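You operate a simulated robot arm through the tools that you are given. There is no shell and no other tool.

The job below is to be done with a simulated two-armed robot. You get a single attempt, and the scene is never put back.

Task
Sort the desk's three meters by the To do card, then file it.
Fine: file it under Done; each ran from zero; within the card's limit of its run to the Good tray, else to the Fail tray, upright; leave the rest of the desk alone. Set down upright: small meter.

The check looks at the end state, three seconds after you hand in, the way a careful person would. Anything else that was tipped, shoved, dropped, spilled or broken makes it a failure.

Robot
Two 7-joint arms with two-finger parallel grippers on one trunk that stands fixed in place. Base frame: the origin is at the foot of the trunk, x ahead of it, y to its left, z up; the work surface is at about z = 850. Units: mm, degrees, N and s.
The left shoulder is at [71, 156, 855], the right one opposite. Payload 3.91 kg a hand.
Tool frame (each hand has its own): the origin (TCP) lies between the finger pads and is the grasp point; the fingertips stand 30 mm ahead of it; z points along the fingers, y is the line along which they close. The gripper opens to 110 mm. The fingers are 20 mm wide and 10 mm thick; the gripper's body (48 by 112 mm) begins 55 mm behind the TCP.
Orientation is that of the tool frame in the base frame, as [roll, pitch, yaw] about the fixed x, y, z axes, in that order (R = Rz(yaw) Ry(pitch) Rx(roll)). With the fingers straight down and closing along the base's y, the tool's x points along the base's -x, its y along +y and its z along -z.

Tools
- The arms move only by the tool nudge_tool. It takes "left_targets", "right_targets" or both (then of equal length, played together; a hand with none holds still); each is a list of rows, each a list of 3 entries, a list of its own where there are three numbers: the shift along the tool's x, y, z in units of 250 mm (1.0 is 250 mm), then the turn, a rotation vector about the tool's x, y, z in units of 90 degrees (1.0 is 90 degrees), then the opening in per cent of the stroke, from 0 (shut) to 100 (fully open). In form: [[[tx, ty, tz], [wx, wy, wz], claw], ...]. A call has 1 to 20 rows; each row is the pose to reach, as a shift and turn from the pose commanded when the call began, along the tool's axes at that moment. A call with a number of a shift or a turn outside -1 to 1 is refused whole. Each row takes 0.2 s and may step no farther than 50 mm and 8.6 degrees from the row before; otherwise, or with a gripper value out of range, the whole call is refused. Where a pose cannot be reached the arm comes as near as it can. A force on the tool above 40 N (or 10 N above the force at the start of the call, whichever is more), or a blocked arm, ends the call early, and 0.2 s more pass. The fingers move at their own pace (about 108 mm/s each) and stop on an object; they squeeze with about 26 N. The grip force told is the motor's: it shows also when the fingers shut on nothing. Time passes only in rows, and 0.2 s behind the last, so rows that repeat a pose let the fingers close. It gives the time, the measured TCP pose, the force on the tool (base axes), the opening and the grip force at its end, in the units of the frame above (readings bear some noise), with the torque about the TCP (base axes, N m) and any sound that the robot's microphone picked up.
- Cameras (640 x 400 px; columns grow to the right, rows downward): "scene" is now at [121.8, -59.2, 1125.5]; the picture's right is [-0.64, -0.77, 0.00], its down [-0.10, 0.09, -0.99] and it looks along [0.76, -0.64, -0.13] (base axes); focal length 282 px, centre (320, 200). "left" rides on the left gripper at [72, -17, -103] in its tool frame; the picture's right is [0.23, 0.97, 0.00], its down [-0.76, 0.18, -0.62] and it looks along [-0.61, 0.14, 0.78] (tool axes); focal length 222 px, centre (320, 200). "right" rides on the right gripper at [72, 17, -103] in its tool frame; the picture's right is [-0.23, 0.97, 0.00], its down [-0.76, -0.18, -0.62] and it looks along [-0.61, -0.14, 0.78] (tool axes); focal length 222 px, centre (320, 200). There is no depth. A picture from a camera that has moved, and an enlarged one, comes with that camera's place and axes in the base frame and with its lens.
- snapshot(camera): a new picture of that camera. No time passes.
- slide_trunk(by): slides the trunk up (or, below 0, down) by that many mm; the arms and the scene camera ride with it, the base frame stays. It gives what a move gives, with no picture.
- pan_tilt(pan, tilt): turns the head with the scene camera to pan (to the left, within 86 degrees either way) and tilt (down, from -29 to 69), counted from straight ahead of the robot. It gives what a move gives.
- inspect(camera, box): a new picture of the part [left, top, right, bottom] of that camera's present view, enlarged. No time passes.
- hand_in(): hands the job in; it is judged then, once.

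Places have to be worked out from the pictures, the camera data and where the tool is seen. Open the grippers and draw the arms clear of the work before you hand the job in, unless the task says otherwise.

The tools are called after ">>>" by a JSON object that holds its "fn" and its "kwargs". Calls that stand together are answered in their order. nudge_tool: Moves the arms, as the interface text tells. Its arguments: {"type":"object","properties":{"left_targets":{"type":"array"},"right_targets":{"type":"array"}},"required":[]} The other tools are called the same way: slide_trunk (by) slides the trunk up or down; pan_tilt (pan, tilt) turns the head that bears the scene camera; snapshot (camera) takes a picture; inspect (camera, box) takes an enlarged picture of a part of a camera's view; hand_in () hands the job in.

At the start:

```text
time_s: 0.0
left_tool_pos: [888.7, -15.6, 1135.0]
left_tool_rot: [180.0, 0.0, 179.9]
left_ft_force: [-1.1, -0.2, -0.2]
left_moment: [-0.04, 0.02, -0.01]
left_grip_width: 109.9
left_grip_force: 0.0
right_tool_pos: [454.6, -689.2, 1184.8]
right_tool_rot: [180.0, 0.0, 180.0]
right_ft_force: [0.0, 0.1, -1.0]
right_moment: [0.02, 0.02, 0.02]
right_grip_width: 110.1
right_grip_force: 0.0
trunk travel left (down, up): [-300.0, 640.0]
head pan, tilt: [-40.0, 7.6]
```

scene: 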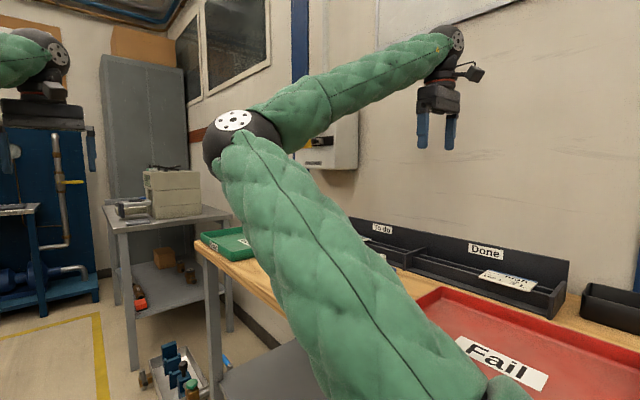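
right: 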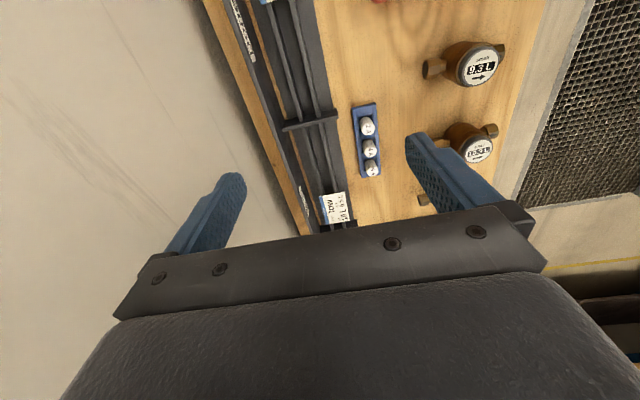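
left: 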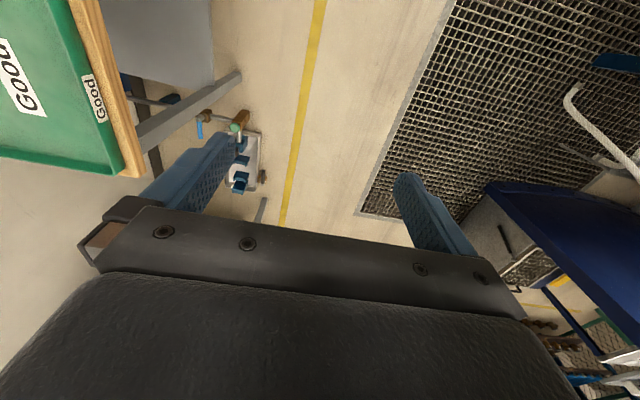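

The right arm blocks much of the scene view; the desk runs along the right wall. I'll zoom in on the right camera and the scene camera first.

>>> {"fn": "inspect", "kwargs": {"camera": "right", "box": [300, 0, 560, 240]}}

>>> {"fn": "inspect", "kwargs": {"camera": "scene", "box": [340, 200, 640, 400]}}

>>> {"fn": "pan_tilt", "kwargs": {"pan": -75, "tilt": 30}}

```text
1.67 times, centred on (430, 120) of right
camera zoom: at [382.5, -672.1, 1287.1], right [0.23, 0.97, 0.0], down [0.76, -0.18, 0.62], along [0.61, -0.14, -0.78], focal length 370 px, centre (137, 333)
```

zoom: 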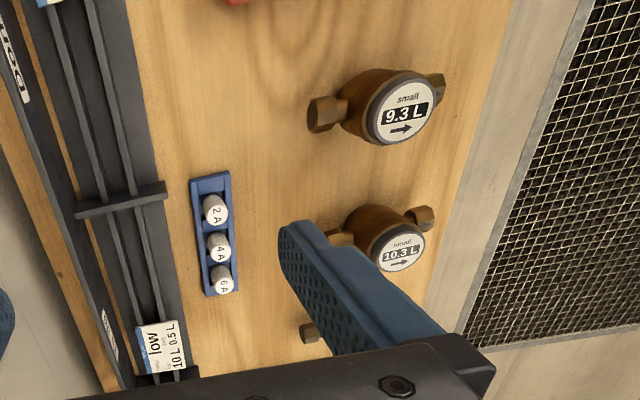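

```text
2.00 times, centred on (490, 300) of scene
camera zoom: at [121.8, -59.2, 1125.5], right [-0.64, -0.77, 0.0], down [-0.1, 0.09, -0.99], along [0.76, -0.64, -0.13], focal length 565 px, centre (-20, 0)
```

zoom: 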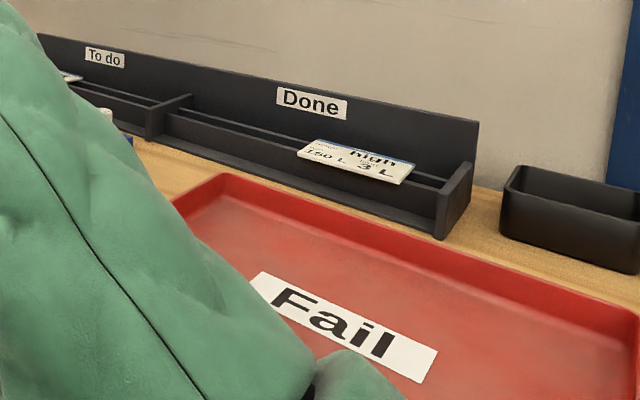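

```text
time_s: 1.0
left_tool_pos: [889.9, -15.5, 1134.5]
left_tool_rot: [-180.0, 0.0, -179.9]
left_ft_force: [-0.3, -0.3, 0.2]
left_moment: [-0.01, -0.02, 0.01]
left_grip_width: 110.1
left_grip_force: 0.0
right_tool_pos: [453.8, -689.4, 1184.6]
right_tool_rot: [-180.0, 0.0, -180.0]
right_ft_force: [0.7, -0.2, -0.3]
right_moment: [0.0, 0.01, -0.01]
right_grip_width: 109.9
right_grip_force: 0.0
trunk travel left (down, up): [-300.0, 640.0]
head pan, tilt: [-75.0, 30.0]
```

The head has moved, so I take fresh pictures of the scene and both hands.

>>> {"fn": "snapshot", "kwargs": {"camera": "scene"}}

>>> {"fn": "inspect", "kwargs": {"camera": "right", "box": [200, 0, 400, 240]}}

>>> {"fn": "inspect", "kwargs": {"camera": "left", "box": [0, 0, 200, 200]}}

```text
taken
camera scene: at [74.4, -87.1, 1089.4], right [-0.97, -0.26, 0.0], down [-0.13, 0.48, -0.87], along [0.22, -0.84, -0.5], focal length 282 px, centre (320, 200)
```

scene: 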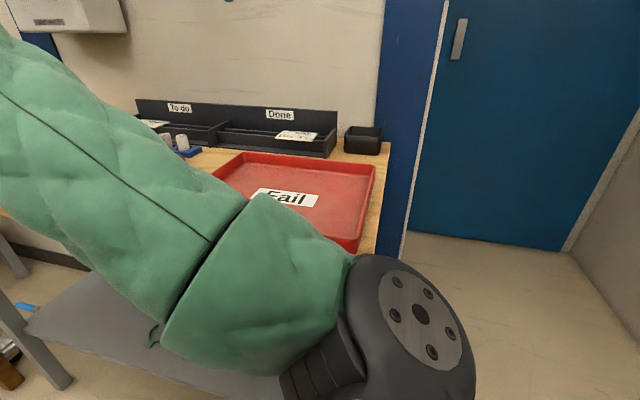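

```text
1.67 times, centred on (300, 120) of right
camera zoom: at [382.6, -672.1, 1287.1], right [0.23, 0.97, 0.0], down [0.76, -0.18, 0.62], along [0.61, -0.14, -0.78], focal length 370 px, centre (353, 333)
```

zoom: 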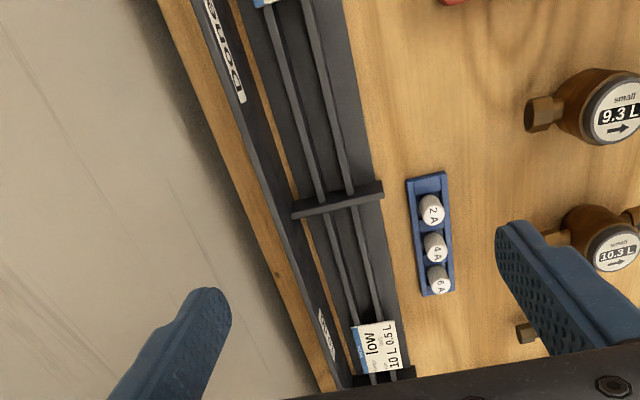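

```text
2.00 times, centred on (100, 100) of left
camera zoom: at [817.8, -33.9, 1238.6], right [-0.23, 0.97, 0.0], down [0.76, 0.18, 0.62], along [0.61, 0.14, -0.78], focal length 444 px, centre (760, 400)
```

zoom: 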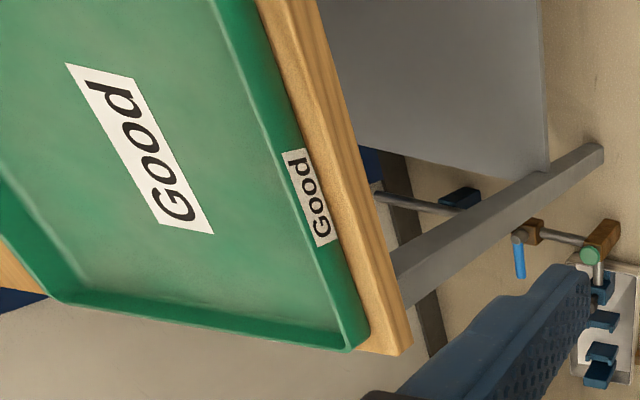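

From the right camera I judge the meters at about (484,-463), (621,-437) and a third one around x≈740; the To do card is at about (731,-711). I move the right hand 200 mm toward +y to look at the meters.

>>> {"fn": "nudge_tool", "kwargs": {"right_targets": [[[0, 0.2, 0], [0, 0, 0], 100], [[0, 0.4, 0], [0, 0, 0], 100], [[0, 0.6, 0], [0, 0, 0], 100], [[0, 0.8, 0], [0, 0, 0], 100], [[0, 0.8, 0], [0, 0, 0], 100]]}}

>>> {"fn": "snapshot", "kwargs": {"camera": "right"}}

>>> {"fn": "snapshot", "kwargs": {"camera": "scene"}}

```text
time_s: 2.2
left_tool_pos: [890.5, -15.1, 1135.2]
left_tool_rot: [-179.9, -0.1, -180.0]
left_ft_force: [-1.0, 0.5, 0.0]
left_moment: [0.0, 0.01, 0.0]
left_grip_width: 110.1
left_grip_force: 0.0
right_tool_pos: [455.9, -497.6, 1182.6]
right_tool_rot: [-179.9, -0.1, -180.0]
right_ft_force: [0.4, -0.1, 0.0]
right_moment: [-0.02, 0.0, 0.0]
right_grip_width: 110.1
right_grip_force: 0.1
right hand out of reach, approached as far as the arm can: row 4, 5
trunk travel left (down, up): [-300.0, 640.0]
head pan, tilt: [-75.0, 30.0]
```

```text
taken
camera right: at [383.3, -481.3, 1286.7], right [0.23, 0.97, 0.0], down [0.76, -0.18, 0.62], along [0.61, -0.14, -0.78], focal length 222 px, centre (320, 200)
```

right: 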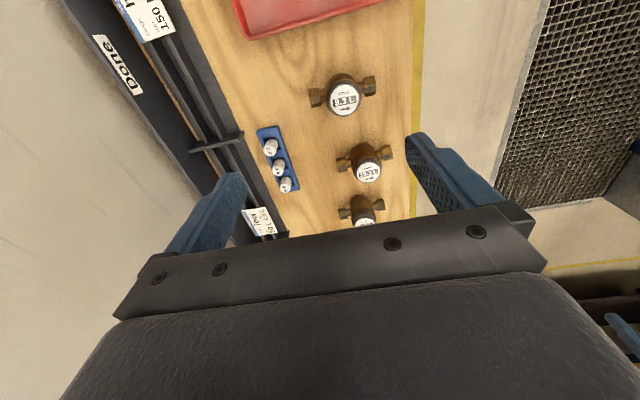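

```text
taken
camera scene: at [74.4, -87.0, 1089.3], right [-0.97, -0.26, 0.0], down [-0.13, 0.48, -0.87], along [0.22, -0.84, -0.5], focal length 282 px, centre (320, 200)
```

scene: 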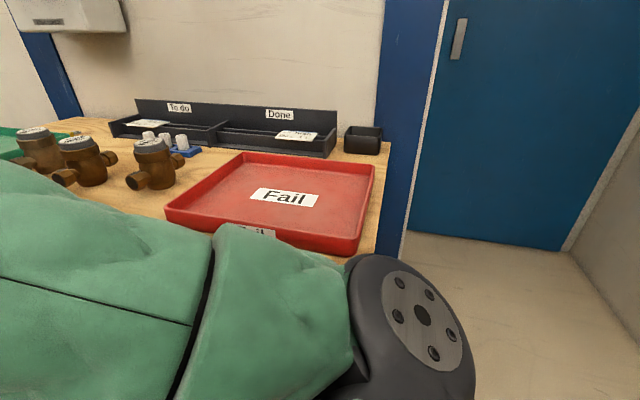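

The three meters are visible now; I zoom in to read the dials, the cards and the surroundings.

>>> {"fn": "inspect", "kwargs": {"camera": "right", "box": [290, 60, 410, 135]}}

>>> {"fn": "inspect", "kwargs": {"camera": "right", "box": [310, 135, 430, 235]}}

>>> {"fn": "inspect", "kwargs": {"camera": "right", "box": [200, 115, 320, 245]}}

>>> {"fn": "inspect", "kwargs": {"camera": "scene", "box": [0, 80, 200, 220]}}

>>> {"fn": "inspect", "kwargs": {"camera": "scene", "box": [190, 80, 400, 260]}}

```text
5.33 times, centred on (350, 98) of right
camera zoom: at [383.3, -481.3, 1286.7], right [0.23, 0.97, 0.0], down [0.76, -0.18, 0.62], along [0.61, -0.14, -0.78], focal length 1185 px, centre (160, 747)
```

zoom: 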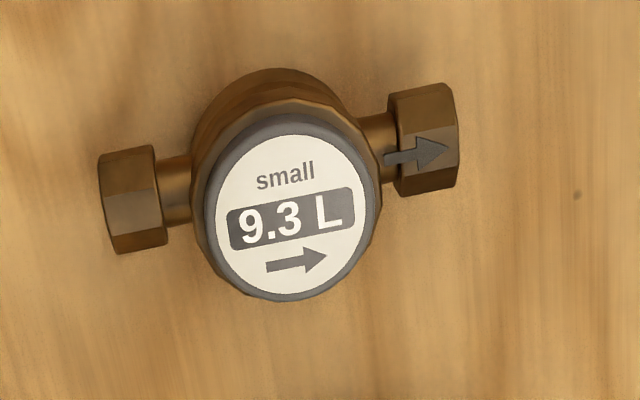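

```text
4.00 times, centred on (370, 185) of right
camera zoom: at [383.3, -481.3, 1286.7], right [0.23, 0.97, 0.0], down [0.76, -0.18, 0.62], along [0.61, -0.14, -0.78], focal length 888 px, centre (120, 260)
```

zoom: 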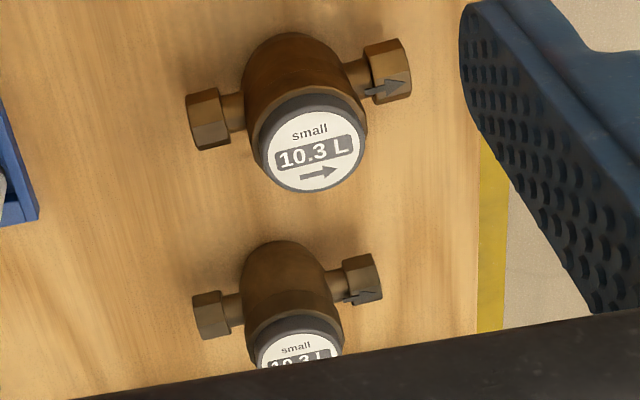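

```text
3.08 times, centred on (260, 180) of right
camera zoom: at [383.3, -481.3, 1286.7], right [0.23, 0.97, 0.0], down [0.76, -0.18, 0.62], along [0.61, -0.14, -0.78], focal length 684 px, centre (505, 262)
```

zoom: 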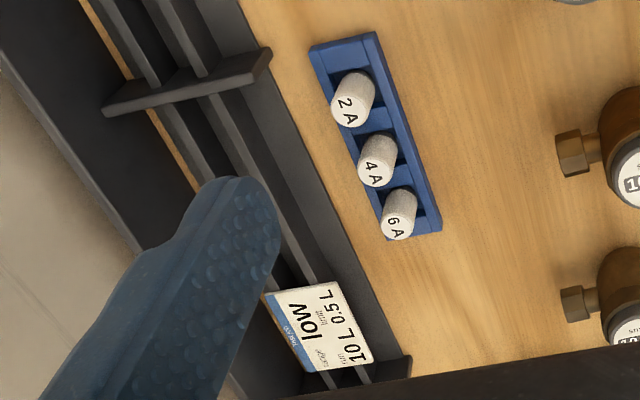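

```text
2.86 times, centred on (100, 150) of scene
camera zoom: at [74.4, -87.0, 1089.3], right [-0.97, -0.26, 0.0], down [-0.13, 0.48, -0.87], along [0.22, -0.84, -0.5], focal length 807 px, centre (949, 343)
```

zoom: 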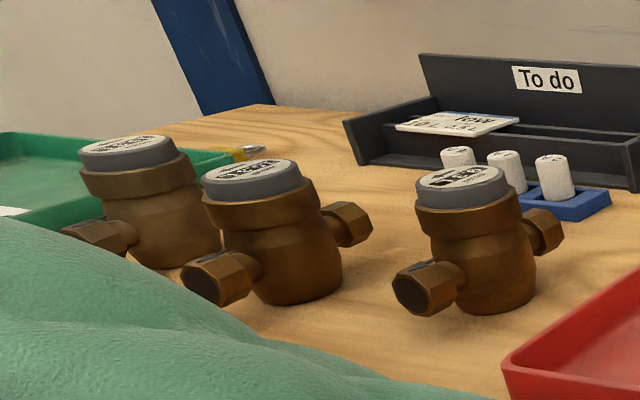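

```text
2.22 times, centred on (295, 170) of scene
camera zoom: at [74.4, -87.0, 1089.3], right [-0.97, -0.26, 0.0], down [-0.13, 0.48, -0.87], along [0.22, -0.84, -0.5], focal length 628 px, centre (376, 267)
```

zoom: 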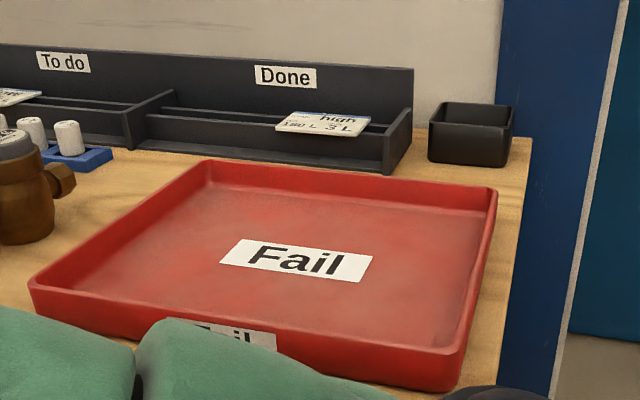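

Card reads "low, run 10 L, limit 0.5 L", so 9.5–10.5 L goes to Good; meter A 9.3 → Fail, B 10.3 → Good. The third dial is hidden by the gripper, so I move the right hand 250 mm ahead and a bit up.

>>> {"fn": "nudge_tool", "kwargs": {"right_targets": [[[-0.19, 0, 0], [0, 0, 0], 100], [[-0.38, 0, 0], [0, 0, 0], 100], [[-0.57, 0, 0], [0, 0, 0], 100], [[-0.76, 0, 0], [0, 0, 0], 100], [[-0.9, 0, 0], [0, 0, 0], 100], [[-0.9, 0, 0], [0, 0, 0], 100]]}}

>>> {"fn": "snapshot", "kwargs": {"camera": "right"}}

>>> {"fn": "snapshot", "kwargs": {"camera": "scene"}}

```text
time_s: 3.6
left_tool_pos: [889.3, -16.3, 1134.6]
left_tool_rot: [180.0, 0.0, -179.9]
left_ft_force: [-1.3, -0.3, 0.9]
left_moment: [-0.02, 0.03, 0.02]
left_grip_width: 109.9
left_grip_force: 0.1
right_tool_pos: [678.8, -497.8, 1183.5]
right_tool_rot: [180.0, 0.0, -179.9]
right_ft_force: [-0.1, 0.8, -0.1]
right_moment: [-0.02, -0.02, -0.01]
right_grip_width: 110.0
right_grip_force: 0.1
trunk travel left (down, up): [-300.0, 640.0]
head pan, tilt: [-75.0, 30.0]
```

```text
taken
camera right: at [606.5, -482.8, 1286.0], right [0.23, 0.97, 0.0], down [0.76, -0.18, 0.62], along [0.61, -0.14, -0.78], focal length 222 px, centre (320, 200)
```

right: 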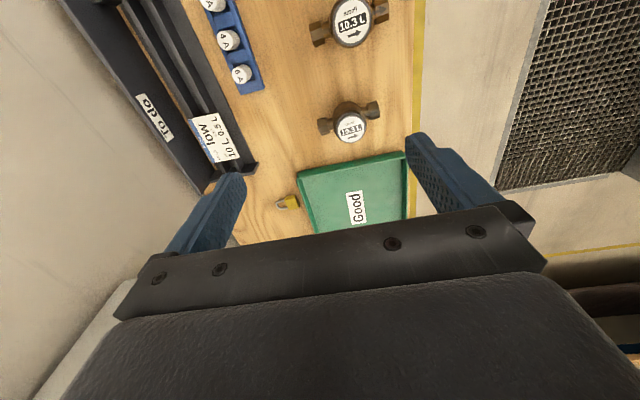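

```text
taken
camera scene: at [74.0, -86.9, 1089.4], right [-0.97, -0.26, 0.0], down [-0.13, 0.48, -0.87], along [0.22, -0.84, -0.5], focal length 282 px, centre (320, 200)
```

scene: 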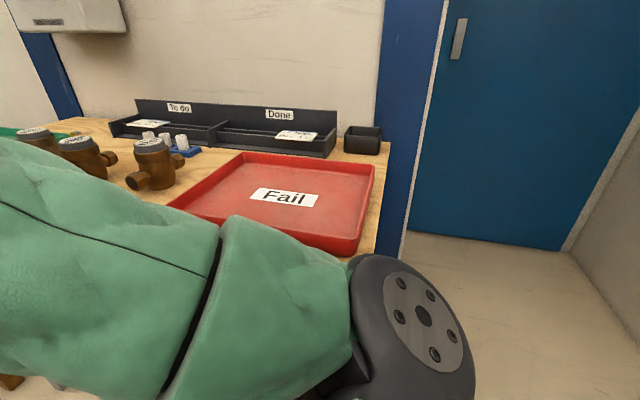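

I zoom in on the third dial, the card and the Good tray from this new place.

>>> {"fn": "inspect", "kwargs": {"camera": "right", "box": [300, 90, 400, 155]}}

>>> {"fn": "inspect", "kwargs": {"camera": "right", "box": [140, 80, 270, 190]}}

>>> {"fn": "inspect", "kwargs": {"camera": "right", "box": [260, 140, 430, 240]}}

>>> {"fn": "inspect", "kwargs": {"camera": "right", "box": [290, 0, 410, 80]}}

```text
6.15 times, centred on (350, 122) of right
camera zoom: at [606.5, -482.8, 1286.0], right [0.23, 0.97, 0.0], down [0.76, -0.18, 0.62], along [0.61, -0.14, -0.78], focal length 1367 px, centre (135, 677)
```

zoom: 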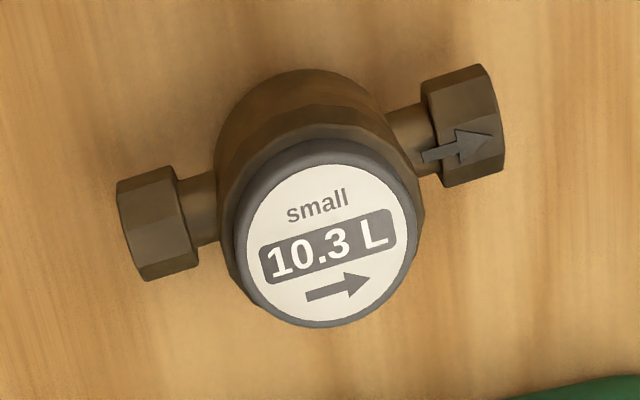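

```text
3.64 times, centred on (205, 135) of right
camera zoom: at [606.5, -482.8, 1286.0], right [0.23, 0.97, 0.0], down [0.76, -0.18, 0.62], along [0.61, -0.14, -0.78], focal length 808 px, centre (738, 436)
```

zoom: 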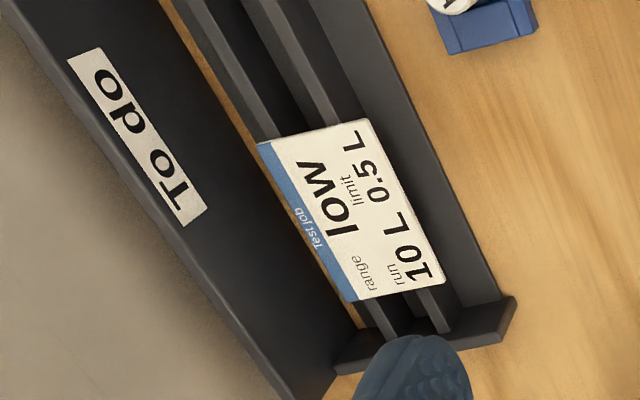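

```text
3.76 times, centred on (345, 190) of right
camera zoom: at [606.5, -482.8, 1286.0], right [0.23, 0.97, 0.0], down [0.76, -0.18, 0.62], along [0.61, -0.14, -0.78], focal length 836 px, centre (226, 238)
```

zoom: 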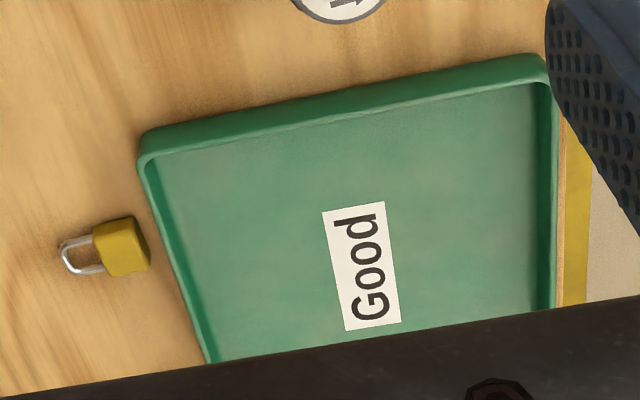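

```text
5.00 times, centred on (350, 40) of right
camera zoom: at [606.5, -482.8, 1286.0], right [0.23, 0.97, 0.0], down [0.76, -0.18, 0.62], along [0.61, -0.14, -0.78], focal length 1111 px, centre (170, 1000)
```

zoom: 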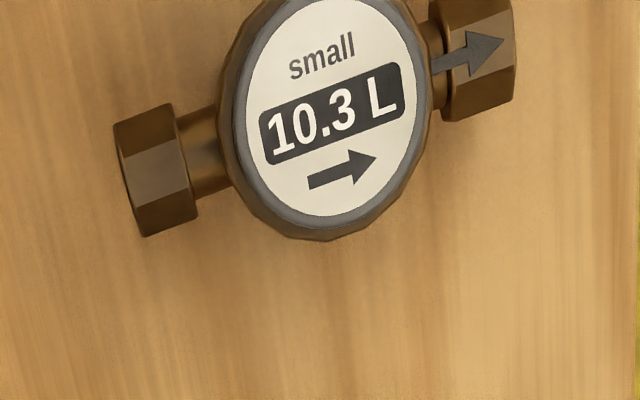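

Readings: A (x≈481) 9.3 L → Fail; B and C 10.3 L → Good. The Good tray starts at x≈855, which is near the reach limit, so I raise the trunk 200 mm for a shoulder level with the wrist.

>>> {"fn": "slide_trunk", "kwargs": {"by": 200}}

>>> {"fn": "pan_tilt", "kwargs": {"pan": -45, "tilt": 35}}

>>> {"fn": "snapshot", "kwargs": {"camera": "scene"}}

>>> {"fn": "snapshot", "kwargs": {"camera": "right"}}

```text
time_s: 5.8
left_tool_pos: [890.9, -15.0, 1334.6]
left_tool_rot: [180.0, -0.1, 180.0]
left_ft_force: [-0.5, 0.1, -0.1]
left_moment: [-0.04, -0.01, -0.01]
left_grip_width: 110.0
left_grip_force: 0.1
right_tool_pos: [679.8, -498.6, 1383.6]
right_tool_rot: [-180.0, -0.1, 180.0]
right_ft_force: [-0.1, -0.1, 0.4]
right_moment: [0.01, -0.01, 0.01]
right_grip_width: 110.0
right_grip_force: 0.1
trunk travel left (down, up): [-500.0, 440.0]
head pan, tilt: [-75.0, 30.0]
```

```text
time_s: 6.7
left_tool_pos: [890.4, -15.5, 1335.6]
left_tool_rot: [-180.0, 0.1, -179.9]
left_ft_force: [-0.5, 0.5, 0.8]
left_moment: [-0.04, 0.01, 0.0]
left_grip_width: 110.0
left_grip_force: 0.0
right_tool_pos: [679.5, -498.7, 1382.4]
right_tool_rot: [180.0, 0.0, 180.0]
right_ft_force: [-0.5, 0.8, 0.1]
right_moment: [-0.03, 0.0, -0.02]
right_grip_width: 110.2
right_grip_force: 0.1
trunk travel left (down, up): [-500.0, 440.0]
head pan, tilt: [-45.0, 35.0]
```

```text
taken
camera scene: at [113.3, -62.0, 1281.5], right [-0.71, -0.71, 0.0], down [-0.41, 0.41, -0.82], along [0.58, -0.58, -0.57], focal length 282 px, centre (320, 200)
```

scene: 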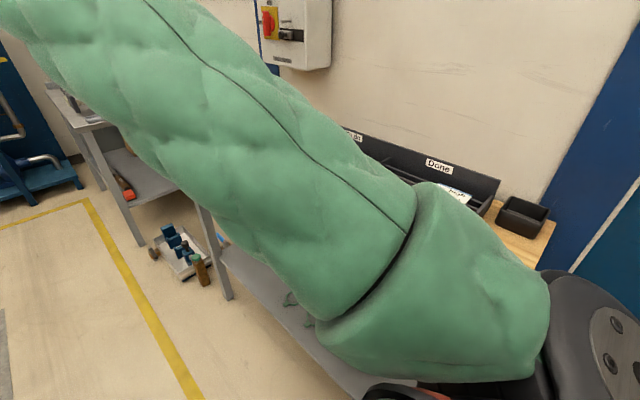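

```text
taken
camera right: at [606.7, -483.0, 1485.7], right [0.23, 0.97, 0.0], down [0.76, -0.18, 0.62], along [0.61, -0.14, -0.78], focal length 222 px, centre (320, 200)
```

right: 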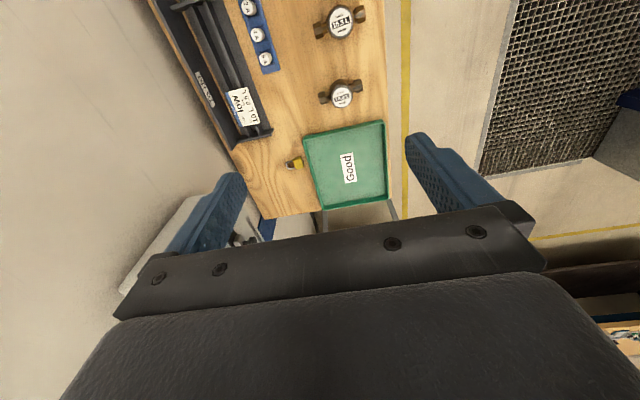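

The whole Good tray is visible (x≈852–1125, y≈-600 to -357). I test the vertical reach with the empty hand over the tray, first forward and partly down.

>>> {"fn": "nudge_tool", "kwargs": {"right_targets": [[[-0.12, 0, 0.12], [0, 0, 0], 100], [[-0.24, 0, 0.24], [0, 0, 0], 100], [[-0.36, 0, 0.36], [0, 0, 0], 100], [[-0.48, 0, 0.48], [0, 0, 0], 100], [[-0.6, 0, 0.6], [0, 0, 0], 100], [[-0.7, 0, 0.72], [0, 0, 0], 100], [[-0.8, 0, 0.84], [0, 0, 0], 100], [[-0.9, 0, 0.96], [0, 0, 0], 100], [[-0.9, 0, 1.0], [0, 0, 0], 100]]}}

>>> {"fn": "snapshot", "kwargs": {"camera": "right"}}

>>> {"fn": "snapshot", "kwargs": {"camera": "scene"}}

```text
time_s: 8.7
left_tool_pos: [890.1, -15.9, 1335.3]
left_tool_rot: [179.9, 0.0, -180.0]
left_ft_force: [0.0, -0.4, 0.7]
left_moment: [-0.01, 0.01, 0.0]
left_grip_width: 110.1
left_grip_force: 0.0
right_tool_pos: [904.5, -499.3, 1132.5]
right_tool_rot: [-180.0, 0.1, 179.9]
right_ft_force: [-0.4, 0.9, 0.1]
right_moment: [0.05, -0.01, 0.0]
right_grip_width: 110.0
right_grip_force: 0.0
trunk travel left (down, up): [-500.0, 440.0]
head pan, tilt: [-45.0, 35.0]
```

```text
taken
camera right: at [831.0, -482.7, 1235.5], right [0.23, 0.97, 0.0], down [0.76, -0.18, 0.62], along [0.61, -0.14, -0.78], focal length 222 px, centre (320, 200)
```

right: 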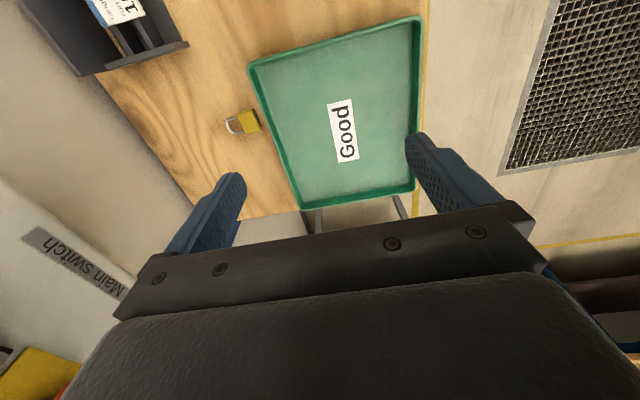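

```text
taken
camera scene: at [113.0, -61.8, 1281.6], right [-0.71, -0.71, 0.0], down [-0.41, 0.41, -0.82], along [0.58, -0.58, -0.57], focal length 282 px, centre (320, 200)
```

scene: 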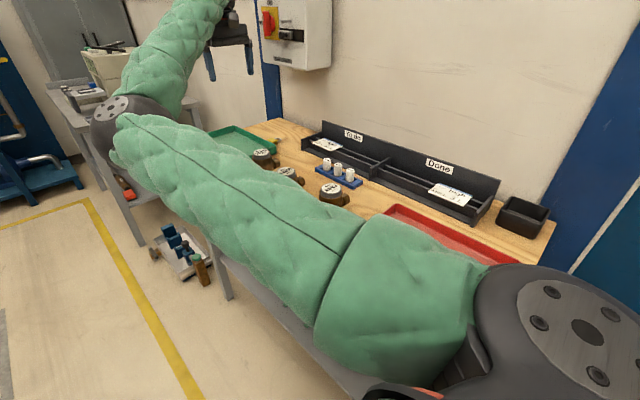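

No reach warning at (904,-499,1132). I descend to z≈925 to check the reach near the tray surface.

>>> {"fn": "nudge_tool", "kwargs": {"right_targets": [[[0, 0, 0.16], [0, 0, 0], 100], [[0, 0, 0.32], [0, 0, 0], 100], [[0, 0, 0.48], [0, 0, 0], 100], [[0, 0, 0.64], [0, 0, 0], 100], [[0, 0, 0.8], [0, 0, 0], 100], [[0, 0, 0.83], [0, 0, 0], 100]]}}

>>> {"fn": "snapshot", "kwargs": {"camera": "scene"}}

>>> {"fn": "snapshot", "kwargs": {"camera": "right"}}

```text
time_s: 10.1
left_tool_pos: [891.0, -15.4, 1334.3]
left_tool_rot: [180.0, 0.0, -180.0]
left_ft_force: [0.7, -0.2, 1.0]
left_moment: [0.03, 0.01, -0.03]
left_grip_width: 109.9
left_grip_force: 0.1
right_tool_pos: [903.8, -498.9, 924.8]
right_tool_rot: [180.0, -0.1, 180.0]
right_ft_force: [-0.2, -0.1, -0.7]
right_moment: [-0.02, -0.02, -0.05]
right_grip_width: 109.8
right_grip_force: 0.1
trunk travel left (down, up): [-500.0, 440.0]
head pan, tilt: [-45.0, 35.0]
```

```text
taken
camera scene: at [113.1, -61.8, 1281.6], right [-0.71, -0.71, 0.0], down [-0.41, 0.41, -0.82], along [0.58, -0.58, -0.57], focal length 282 px, centre (320, 200)
```

scene: 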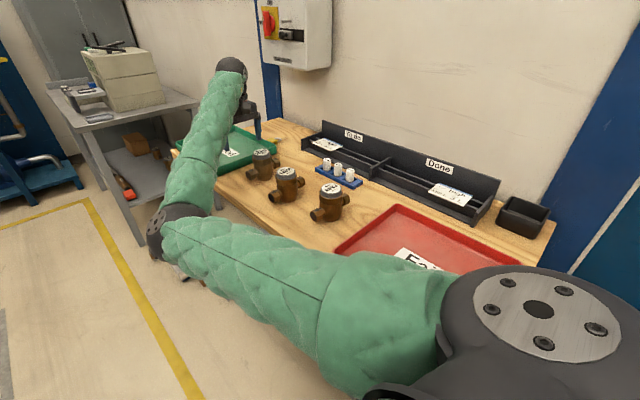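

```text
taken
camera right: at [832.1, -482.0, 1027.4], right [0.23, 0.97, 0.0], down [0.76, -0.18, 0.62], along [0.61, -0.14, -0.78], focal length 222 px, centre (320, 200)
```

right: 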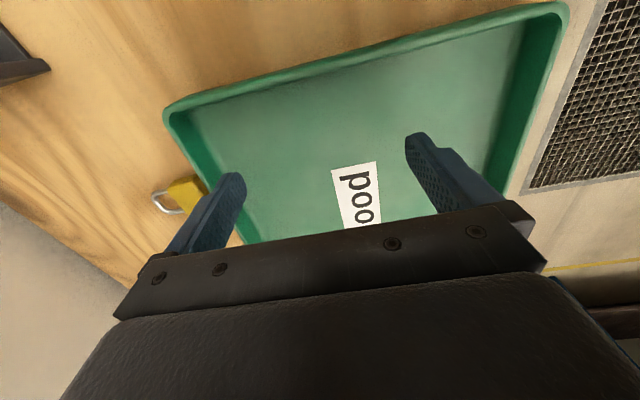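

Reachable without warnings. I test the farthest spot I plan to use, (937,-527), still above the tray walls.

>>> {"fn": "nudge_tool", "kwargs": {"right_targets": [[[-0.13, -0.11, 0], [0, 0, 0], 100], [[-0.13, -0.11, 0.06], [0, 0, 0], 100], [[-0.13, -0.11, 0.06], [0, 0, 0], 100]]}}

>>> {"fn": "inspect", "kwargs": {"camera": "scene", "box": [160, 100, 380, 240]}}

>>> {"fn": "inspect", "kwargs": {"camera": "scene", "box": [290, 110, 510, 230]}}

```text
time_s: 10.9
left_tool_pos: [889.2, -15.5, 1334.5]
left_tool_rot: [180.0, -0.1, -179.9]
left_ft_force: [0.1, 0.0, 0.6]
left_moment: [0.04, 0.0, 0.0]
left_grip_width: 110.0
left_grip_force: 0.0
right_tool_pos: [936.9, -526.9, 911.1]
right_tool_rot: [179.9, 0.1, -180.0]
right_ft_force: [2.9, 0.9, 10.4]
right_moment: [-0.63, -0.09, 0.18]
right_grip_width: 109.7
right_grip_force: 0.0
trunk travel left (down, up): [-500.0, 440.0]
head pan, tilt: [-45.0, 35.0]
```

```text
2.86 times, centred on (270, 170) of scene
camera zoom: at [112.6, -61.7, 1281.8], right [-0.71, -0.71, 0.0], down [-0.41, 0.41, -0.82], along [0.58, -0.58, -0.57], focal length 807 px, centre (463, 286)
```

zoom: 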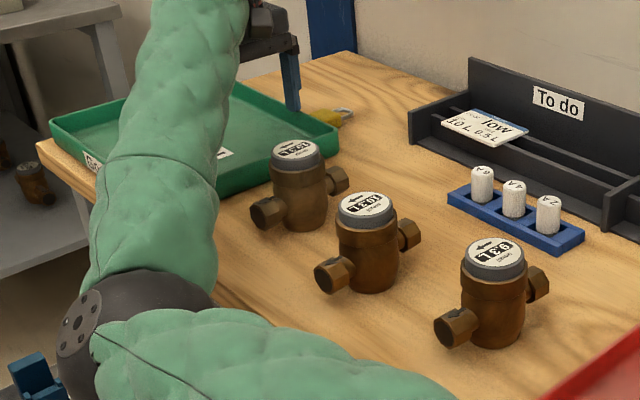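

```text
2.91 times, centred on (400, 170) of scene
camera zoom: at [112.6, -61.7, 1281.8], right [-0.71, -0.71, 0.0], down [-0.41, 0.41, -0.82], along [0.58, -0.58, -0.57], focal length 822 px, centre (87, 287)
```

zoom: 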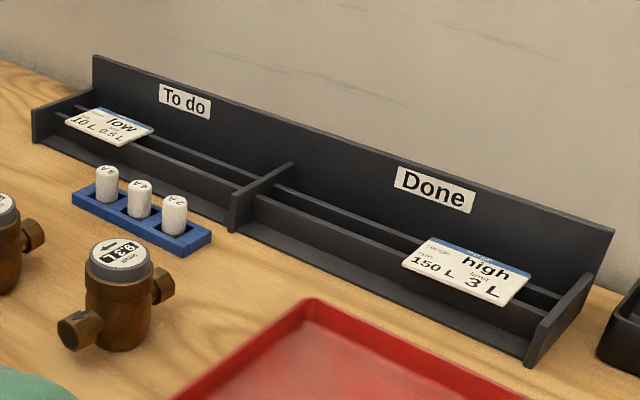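

The upward 10 N shows a finger resting on the tray's wall top (wall at y≈-592, top z≈881). I lift at once and go up well clear, then look.

>>> {"fn": "nudge_tool", "kwargs": {"right_targets": [[[0, 0, -0.1], [0, 0, 0], 100], [[0, 0, -0.28], [0, 0, 0], 100], [[0, 0, -0.46], [0, 0, 0], 100], [[0, 0, -0.62], [0, 0, 0], 100]]}}

>>> {"fn": "snapshot", "kwargs": {"camera": "right"}}

```text
time_s: 11.9
left_tool_pos: [889.2, -13.9, 1335.4]
left_tool_rot: [-180.0, 0.0, -179.8]
left_ft_force: [0.0, -0.6, -0.8]
left_moment: [-0.03, 0.0, -0.01]
left_grip_width: 109.8
left_grip_force: 0.1
right_tool_pos: [936.5, -528.1, 1064.3]
right_tool_rot: [-180.0, 0.0, 180.0]
right_ft_force: [0.2, 0.7, 0.6]
right_moment: [0.0, -0.03, 0.02]
right_grip_width: 109.8
right_grip_force: 0.1
trunk travel left (down, up): [-500.0, 440.0]
head pan, tilt: [-45.0, 35.0]
```

```text
taken
camera right: at [863.7, -511.5, 1167.1], right [0.23, 0.97, 0.0], down [0.76, -0.18, 0.62], along [0.61, -0.14, -0.78], focal length 222 px, centre (320, 200)
```

right: 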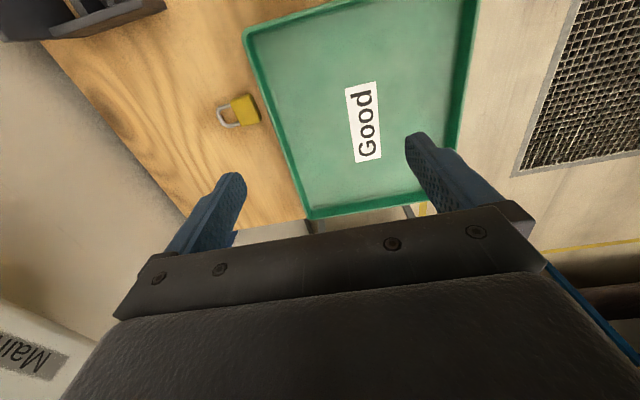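

The tray is undisturbed (outer x 850–1120, y -591 to -359). Meter C I judge at (752,-464), top z≈931, pipe nearly along y; I move above it while turning the hand so that it closes across the pipe.

>>> {"fn": "nudge_tool", "kwargs": {"right_targets": [[[0.067, 0.023, 0], [0, 0, 0.086], 100], [[0.134, 0.047, 0], [0, 0, 0.172], 100], [[0.201, 0.07, 0], [0, 0, 0.259], 100], [[0.268, 0.093, 0], [0, 0, 0.345], 100], [[0.335, 0.116, 0], [0, 0, 0.431], 100], [[0.401, 0.14, 0], [0, 0, 0.517], 100], [[0.468, 0.163, 0], [0, 0, 0.603], 100], [[0.535, 0.186, 0], [0, 0, 0.689], 100], [[0.602, 0.209, 0], [0, 0, 0.776], 100], [[0.669, 0.233, 0], [0, 0, 0.862], 100], [[0.736, 0.256, 0], [0, 0, 0.948], 100], [[0.736, 0.256, 0], [0, 0, 0.948], 100]]}}

>>> {"fn": "snapshot", "kwargs": {"camera": "right"}}

>>> {"fn": "snapshot", "kwargs": {"camera": "scene"}}

```text
time_s: 14.5
left_tool_pos: [891.1, -14.7, 1335.0]
left_tool_rot: [-180.0, -0.2, -179.8]
left_ft_force: [-0.3, 0.5, 0.5]
left_moment: [0.01, -0.01, -0.03]
left_grip_width: 110.2
left_grip_force: 0.0
right_tool_pos: [757.5, -475.2, 1065.7]
right_tool_rot: [-179.9, -0.1, 94.6]
right_ft_force: [0.1, -0.5, -0.2]
right_moment: [-0.01, 0.01, -0.02]
right_grip_width: 110.1
right_grip_force: 0.0
right hand out of reach, approached as far as the arm can: row 11, 12
trunk travel left (down, up): [-500.0, 440.0]
head pan, tilt: [-45.0, 35.0]
```

```text
taken
camera right: at [768.6, -401.9, 1168.5], right [0.99, -0.15, 0.0], down [-0.12, -0.77, 0.62], along [-0.09, -0.62, -0.78], focal length 222 px, centre (320, 200)
```

right: 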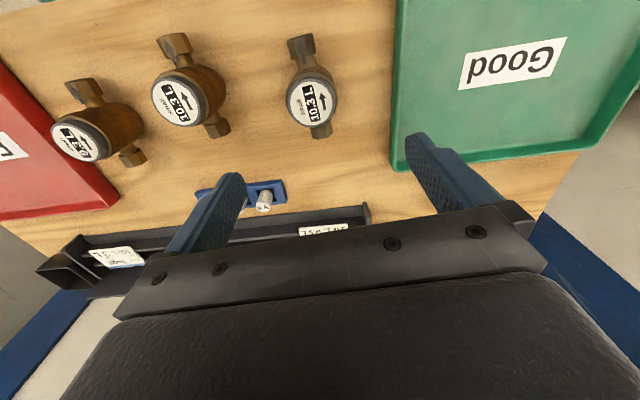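

```text
taken
camera scene: at [113.5, -61.7, 1281.5], right [-0.71, -0.71, 0.0], down [-0.41, 0.41, -0.82], along [0.58, -0.58, -0.57], focal length 282 px, centre (320, 200)
```

scene: 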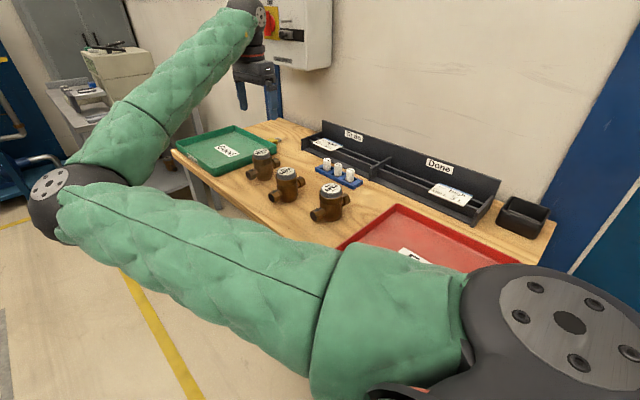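

The dial triangulates again to (751,-464), but the arm stopped ~12 mm short of the target here. I go down 60 mm to see whether it reaches the commanded point lower.

>>> {"fn": "nudge_tool", "kwargs": {"right_targets": [[[0, 0, 0.12], [0, 0, 0], 100], [[0, 0, 0.24], [0, 0, 0], 100], [[0, 0, 0.24], [0, 0, 0], 100]]}}

```text
time_s: 15.3
left_tool_pos: [890.5, -14.7, 1334.3]
left_tool_rot: [-180.0, 0.0, 180.0]
left_ft_force: [-0.7, 0.2, 0.4]
left_moment: [0.03, 0.01, -0.02]
left_grip_width: 109.8
left_grip_force: 0.0
right_tool_pos: [756.4, -475.2, 1006.8]
right_tool_rot: [-180.0, 0.0, 94.7]
right_ft_force: [0.9, 0.1, 0.0]
right_moment: [0.01, 0.01, 0.01]
right_grip_width: 109.8
right_grip_force: 0.1
trunk travel left (down, up): [-500.0, 440.0]
head pan, tilt: [-45.0, 35.0]
```

The command was clamped to the reached pose. At this height I try the remaining shift to (752,-464).

>>> {"fn": "nudge_tool", "kwargs": {"right_targets": [[[0.0455, -0.018, 0.02], [0, 0, 0], 100], [[0.0455, -0.018, 0.12], [0, 0, 0], 100], [[0.0455, -0.018, 0.12], [0, 0, 0], 100]]}}

>>> {"fn": "snapshot", "kwargs": {"camera": "right"}}

```text
time_s: 16.1
left_tool_pos: [890.2, -15.2, 1336.1]
left_tool_rot: [180.0, -0.1, -179.8]
left_ft_force: [-0.2, 0.1, -0.2]
left_moment: [0.01, 0.01, -0.02]
left_grip_width: 110.2
left_grip_force: 0.1
right_tool_pos: [754.3, -474.1, 976.6]
right_tool_rot: [180.0, 0.0, 94.7]
right_ft_force: [-0.7, -0.2, -0.4]
right_moment: [0.02, 0.0, -0.01]
right_grip_width: 110.2
right_grip_force: 0.1
right hand out of reach, approached as far as the arm can: row 1, 2, 3
trunk travel left (down, up): [-500.0, 440.0]
head pan, tilt: [-45.0, 35.0]
```

```text
taken
camera right: at [765.7, -400.5, 1078.7], right [0.99, -0.15, 0.0], down [-0.12, -0.77, 0.62], along [-0.09, -0.62, -0.78], focal length 222 px, centre (320, 200)
```

right: 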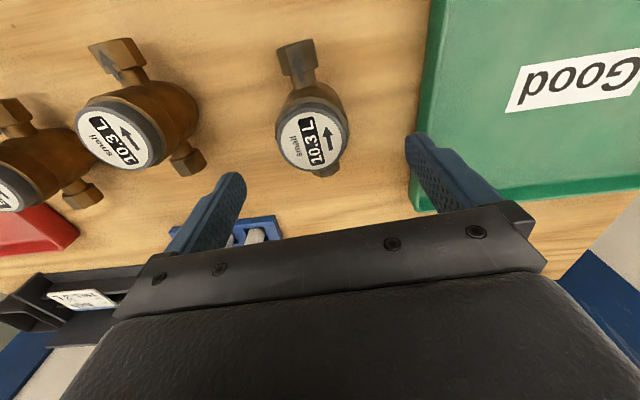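

Yaw 95° sits at a wrist limit here. I'll go up and try the mirrored grasp orientation (yaw ≈270°) instead, turning in two stages.

>>> {"fn": "nudge_tool", "kwargs": {"right_targets": [[[0, 0, -0.1], [0, 0, -0.09], 100], [[0, 0, -0.2], [0, 0, -0.18], 100], [[0, 0, -0.3], [0, 0, -0.27], 100], [[0, 0, -0.36], [0, 0, -0.36], 100], [[0, 0, -0.36], [0, 0, -0.45], 100], [[0, 0, -0.36], [0, 0, -0.54], 100], [[0, 0, -0.36], [0, 0, -0.63], 100], [[0, 0, -0.36], [0, 0, -0.72], 100], [[0, 0, -0.36], [0, 0, -0.81], 100], [[0, 0, -0.36], [0, 0, -0.9], 100], [[0, 0, -0.36], [0, 0, -0.98], 100]]}}

>>> {"fn": "nudge_tool", "kwargs": {"right_targets": [[[0, 0, 0], [0, 0, -0.09], 100], [[0, 0, 0], [0, 0, -0.18], 100], [[0, 0, 0], [0, 0, -0.27], 100], [[0, 0, 0], [0, 0, -0.36], 100], [[0, 0, 0], [0, 0, -0.45], 100], [[0, 0, 0], [0, 0, -0.54], 100], [[0, 0, 0], [0, 0, -0.63], 100], [[0, 0, 0], [0, 0, -0.72], 100], [[0, 0, 0], [0, 0, -0.81], 100], [[0, 0, 0], [0, 0, -0.9], 100], [[0, 0, 0], [0, 0, -0.98], 100]]}}

>>> {"fn": "snapshot", "kwargs": {"camera": "right"}}

>>> {"fn": "snapshot", "kwargs": {"camera": "scene"}}

```text
time_s: 18.5
left_tool_pos: [889.9, -15.2, 1335.0]
left_tool_rot: [180.0, 0.0, 180.0]
left_ft_force: [0.3, 0.4, 0.6]
left_moment: [0.01, 0.03, 0.01]
left_grip_width: 110.1
left_grip_force: 0.1
right_tool_pos: [755.2, -475.6, 1063.8]
right_tool_rot: [180.0, 0.1, -177.0]
right_ft_force: [0.1, -0.5, -0.5]
right_moment: [0.01, 0.02, 0.03]
right_grip_width: 109.9
right_grip_force: 0.1
trunk travel left (down, up): [-500.0, 440.0]
head pan, tilt: [-45.0, 35.0]
```

```text
time_s: 20.9
left_tool_pos: [889.9, -16.0, 1334.8]
left_tool_rot: [180.0, 0.0, -179.9]
left_ft_force: [0.7, 0.3, -0.1]
left_moment: [0.0, 0.03, -0.01]
left_grip_width: 109.9
left_grip_force: 0.1
right_tool_pos: [756.1, -475.5, 1064.0]
right_tool_rot: [-179.8, 0.0, -88.8]
right_ft_force: [-0.5, 0.2, 0.0]
right_moment: [-0.04, 0.0, -0.01]
right_grip_width: 109.9
right_grip_force: 0.2
trunk travel left (down, up): [-500.0, 440.0]
head pan, tilt: [-45.0, 35.0]
```

```text
taken
camera right: at [740.4, -549.2, 1167.1], right [-0.98, 0.21, 0.0], down [0.16, 0.77, 0.62], along [0.13, 0.61, -0.78], focal length 222 px, centre (320, 200)
```

right: 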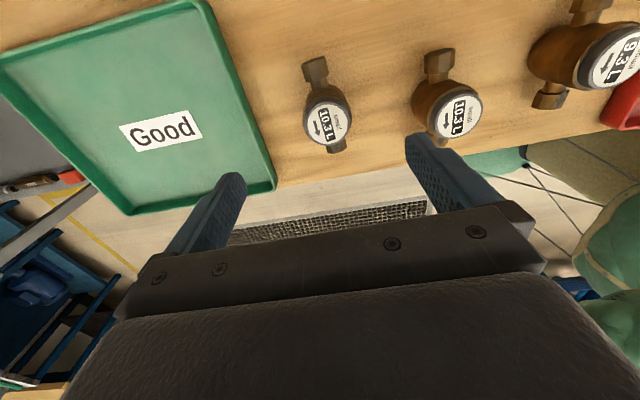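

```text
taken
camera scene: at [113.4, -61.9, 1281.5], right [-0.71, -0.71, 0.0], down [-0.41, 0.41, -0.82], along [0.58, -0.58, -0.57], focal length 282 px, centre (320, 200)
```

scene: 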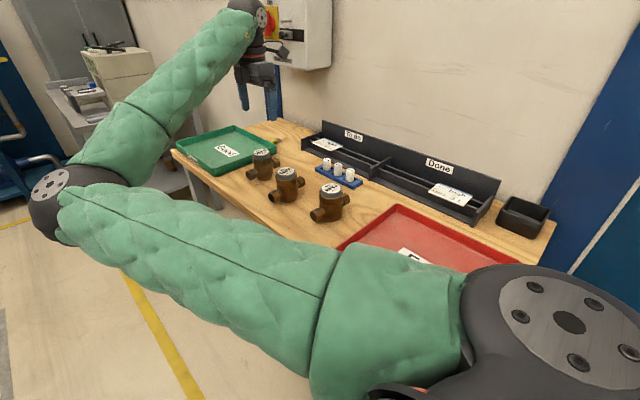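

Yaw 271° works. Averaging the views from the two opposite sides puts meter C at about (750.5,-467); I centre over it and go down to z≈985 to verify before straddling it.

>>> {"fn": "nudge_tool", "kwargs": {"right_targets": [[[-0.0345, 0.021, 0.1], [0, 0, -0.039], 100], [[-0.0345, 0.021, 0.26], [0, 0, -0.039], 100], [[-0.0345, 0.021, 0.316], [0, 0, -0.039], 100], [[-0.0345, 0.021, 0.316], [0, 0, -0.039], 100]]}}

>>> {"fn": "snapshot", "kwargs": {"camera": "right"}}

>>> {"fn": "inspect", "kwargs": {"camera": "scene", "box": [160, 60, 380, 240]}}

```text
time_s: 21.9
left_tool_pos: [889.9, -15.7, 1335.2]
left_tool_rot: [180.0, -0.1, -179.8]
left_ft_force: [-0.3, 0.3, -0.4]
left_moment: [0.02, 0.0, 0.0]
left_grip_width: 109.9
left_grip_force: 0.0
right_tool_pos: [752.9, -475.3, 985.8]
right_tool_rot: [180.0, 0.0, -85.4]
right_ft_force: [0.1, 0.1, -0.3]
right_moment: [0.03, 0.0, -0.02]
right_grip_width: 110.0
right_grip_force: 0.1
right hand out of reach, approached as far as the arm can: row 1, 2, 3, 4
trunk travel left (down, up): [-500.0, 440.0]
head pan, tilt: [-45.0, 35.0]
```

```text
taken
camera right: at [742.0, -549.4, 1087.3], right [-0.99, 0.15, 0.0], down [0.12, 0.77, 0.62], along [0.09, 0.62, -0.78], focal length 222 px, centre (320, 200)
```

right: 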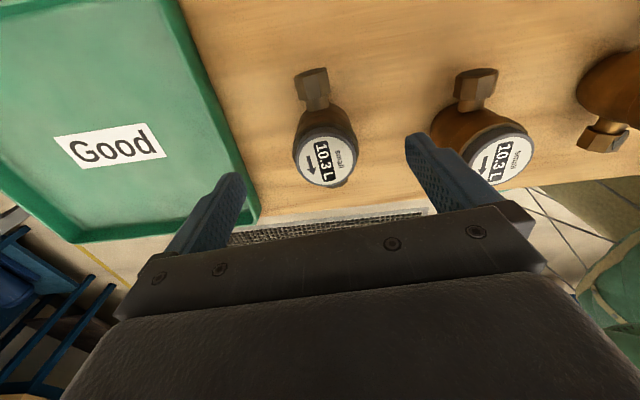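

```text
2.22 times, centred on (270, 150) of scene
camera zoom: at [113.4, -61.9, 1281.5], right [-0.71, -0.71, 0.0], down [-0.41, 0.41, -0.82], along [0.58, -0.58, -0.57], focal length 628 px, centre (431, 311)
```

zoom: 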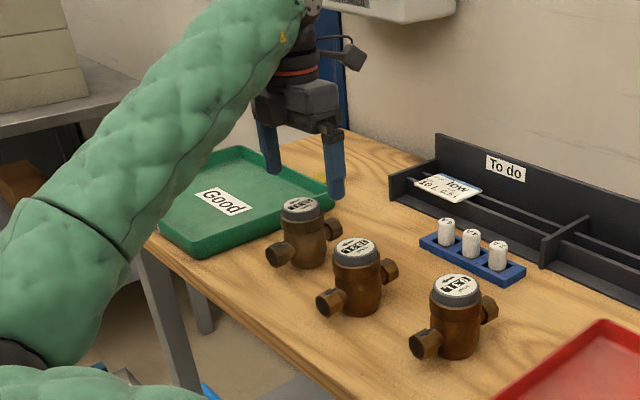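

Again stopped at y≈-475 regardless of yaw, so it is a positional limit of the arm in this trunk height (elbow swung inward). I'll raise the hand 200 mm and lower the trunk back 200 mm, where the stated reach range applies.

>>> {"fn": "nudge_tool", "kwargs": {"right_targets": [[[0, 0, -0.18], [0, 0, 0], 100], [[0, 0, -0.36], [0, 0, 0], 100], [[0, 0, -0.54], [0, 0, 0], 100], [[0, 0, -0.72], [0, 0, 0], 100], [[0, 0, -0.88], [0, 0, 0], 100], [[0, 0, -0.88], [0, 0, 0], 100]]}}

>>> {"fn": "slide_trunk", "kwargs": {"by": -200}}

>>> {"fn": "snapshot", "kwargs": {"camera": "scene"}}

>>> {"fn": "nudge_tool", "kwargs": {"right_targets": [[[-0.034, 0.01, 0], [0, 0, 0], 100], [[-0.034, 0.01, 0], [0, 0, 0], 100]]}}

```text
time_s: 23.3
left_tool_pos: [891.7, -14.5, 1334.8]
left_tool_rot: [180.0, -0.1, 180.0]
left_ft_force: [0.7, 0.6, -0.2]
left_moment: [0.03, 0.0, 0.04]
left_grip_width: 110.3
left_grip_force: 0.2
right_tool_pos: [754.8, -474.6, 1204.9]
right_tool_rot: [179.9, 0.0, -85.4]
right_ft_force: [-0.7, -0.2, 0.4]
right_moment: [-0.02, 0.03, 0.02]
right_grip_width: 110.2
right_grip_force: 0.0
trunk travel left (down, up): [-500.0, 440.0]
head pan, tilt: [-45.0, 35.0]
```

```text
time_s: 25.5
left_tool_pos: [889.8, -15.5, 1135.1]
left_tool_rot: [-180.0, 0.0, 180.0]
left_ft_force: [0.1, 0.8, -0.1]
left_moment: [-0.01, 0.0, 0.02]
left_grip_width: 110.1
left_grip_force: 0.1
right_tool_pos: [752.4, -474.7, 1006.5]
right_tool_rot: [180.0, 0.0, -85.4]
right_ft_force: [-0.3, 0.6, 0.9]
right_moment: [-0.01, -0.04, 0.0]
right_grip_width: 110.1
right_grip_force: 0.1
trunk travel left (down, up): [-300.0, 640.0]
head pan, tilt: [-45.0, 35.0]
```

```text
taken
camera scene: at [113.0, -61.9, 1081.6], right [-0.71, -0.71, 0.0], down [-0.41, 0.41, -0.82], along [0.58, -0.58, -0.57], focal length 282 px, centre (320, 200)
```

scene: 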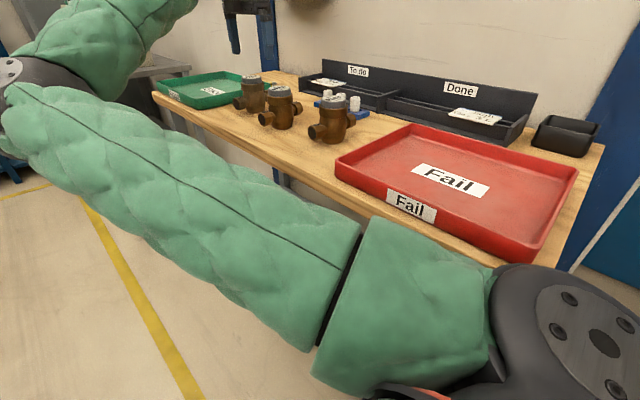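

```text
time_s: 26.1
left_tool_pos: [889.9, -15.3, 1135.8]
left_tool_rot: [180.0, -0.1, -179.9]
left_ft_force: [-0.2, 0.3, 0.2]
left_moment: [0.0, 0.02, -0.02]
left_grip_width: 110.1
left_grip_force: 0.1
right_tool_pos: [751.0, -468.5, 1005.9]
right_tool_rot: [180.0, 0.0, -85.5]
right_ft_force: [0.5, -0.9, 0.3]
right_moment: [0.0, 0.02, 0.0]
right_grip_width: 110.2
right_grip_force: 0.0
trunk travel left (down, up): [-300.0, 640.0]
head pan, tilt: [-45.0, 35.0]
```

Now the arm reached (751,-468) without a warning. I check the view before descending.

>>> {"fn": "snapshot", "kwargs": {"camera": "right"}}

>>> {"fn": "inspect", "kwargs": {"camera": "scene", "box": [180, 0, 400, 160]}}

```text
taken
camera right: at [740.1, -543.7, 1108.1], right [-0.99, 0.15, 0.0], down [0.12, 0.77, 0.62], along [0.09, 0.62, -0.78], focal length 222 px, centre (320, 200)
```

right: 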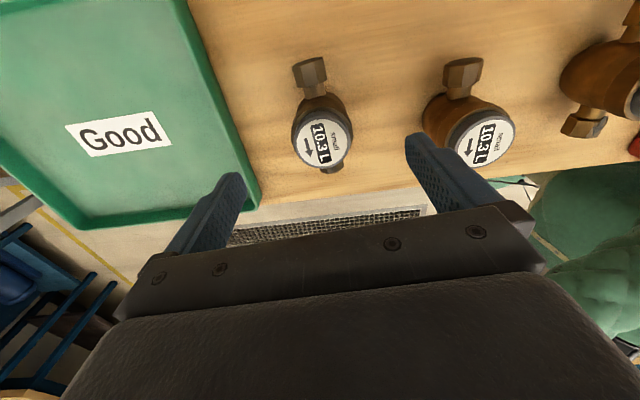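

```text
2.50 times, centred on (290, 80) of scene
camera zoom: at [113.3, -62.0, 1081.5], right [-0.71, -0.71, 0.0], down [-0.41, 0.41, -0.82], along [0.58, -0.58, -0.57], focal length 706 px, centre (395, 500)
```

zoom: 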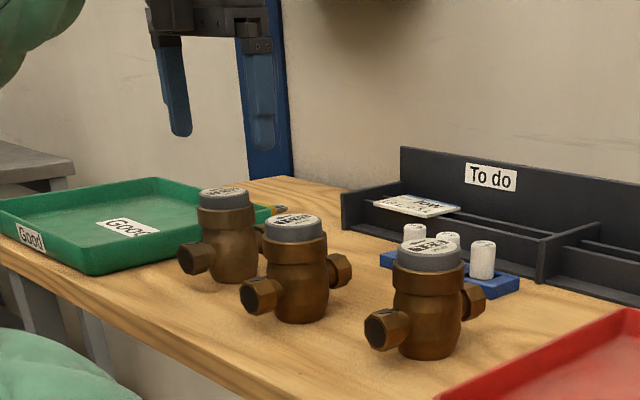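

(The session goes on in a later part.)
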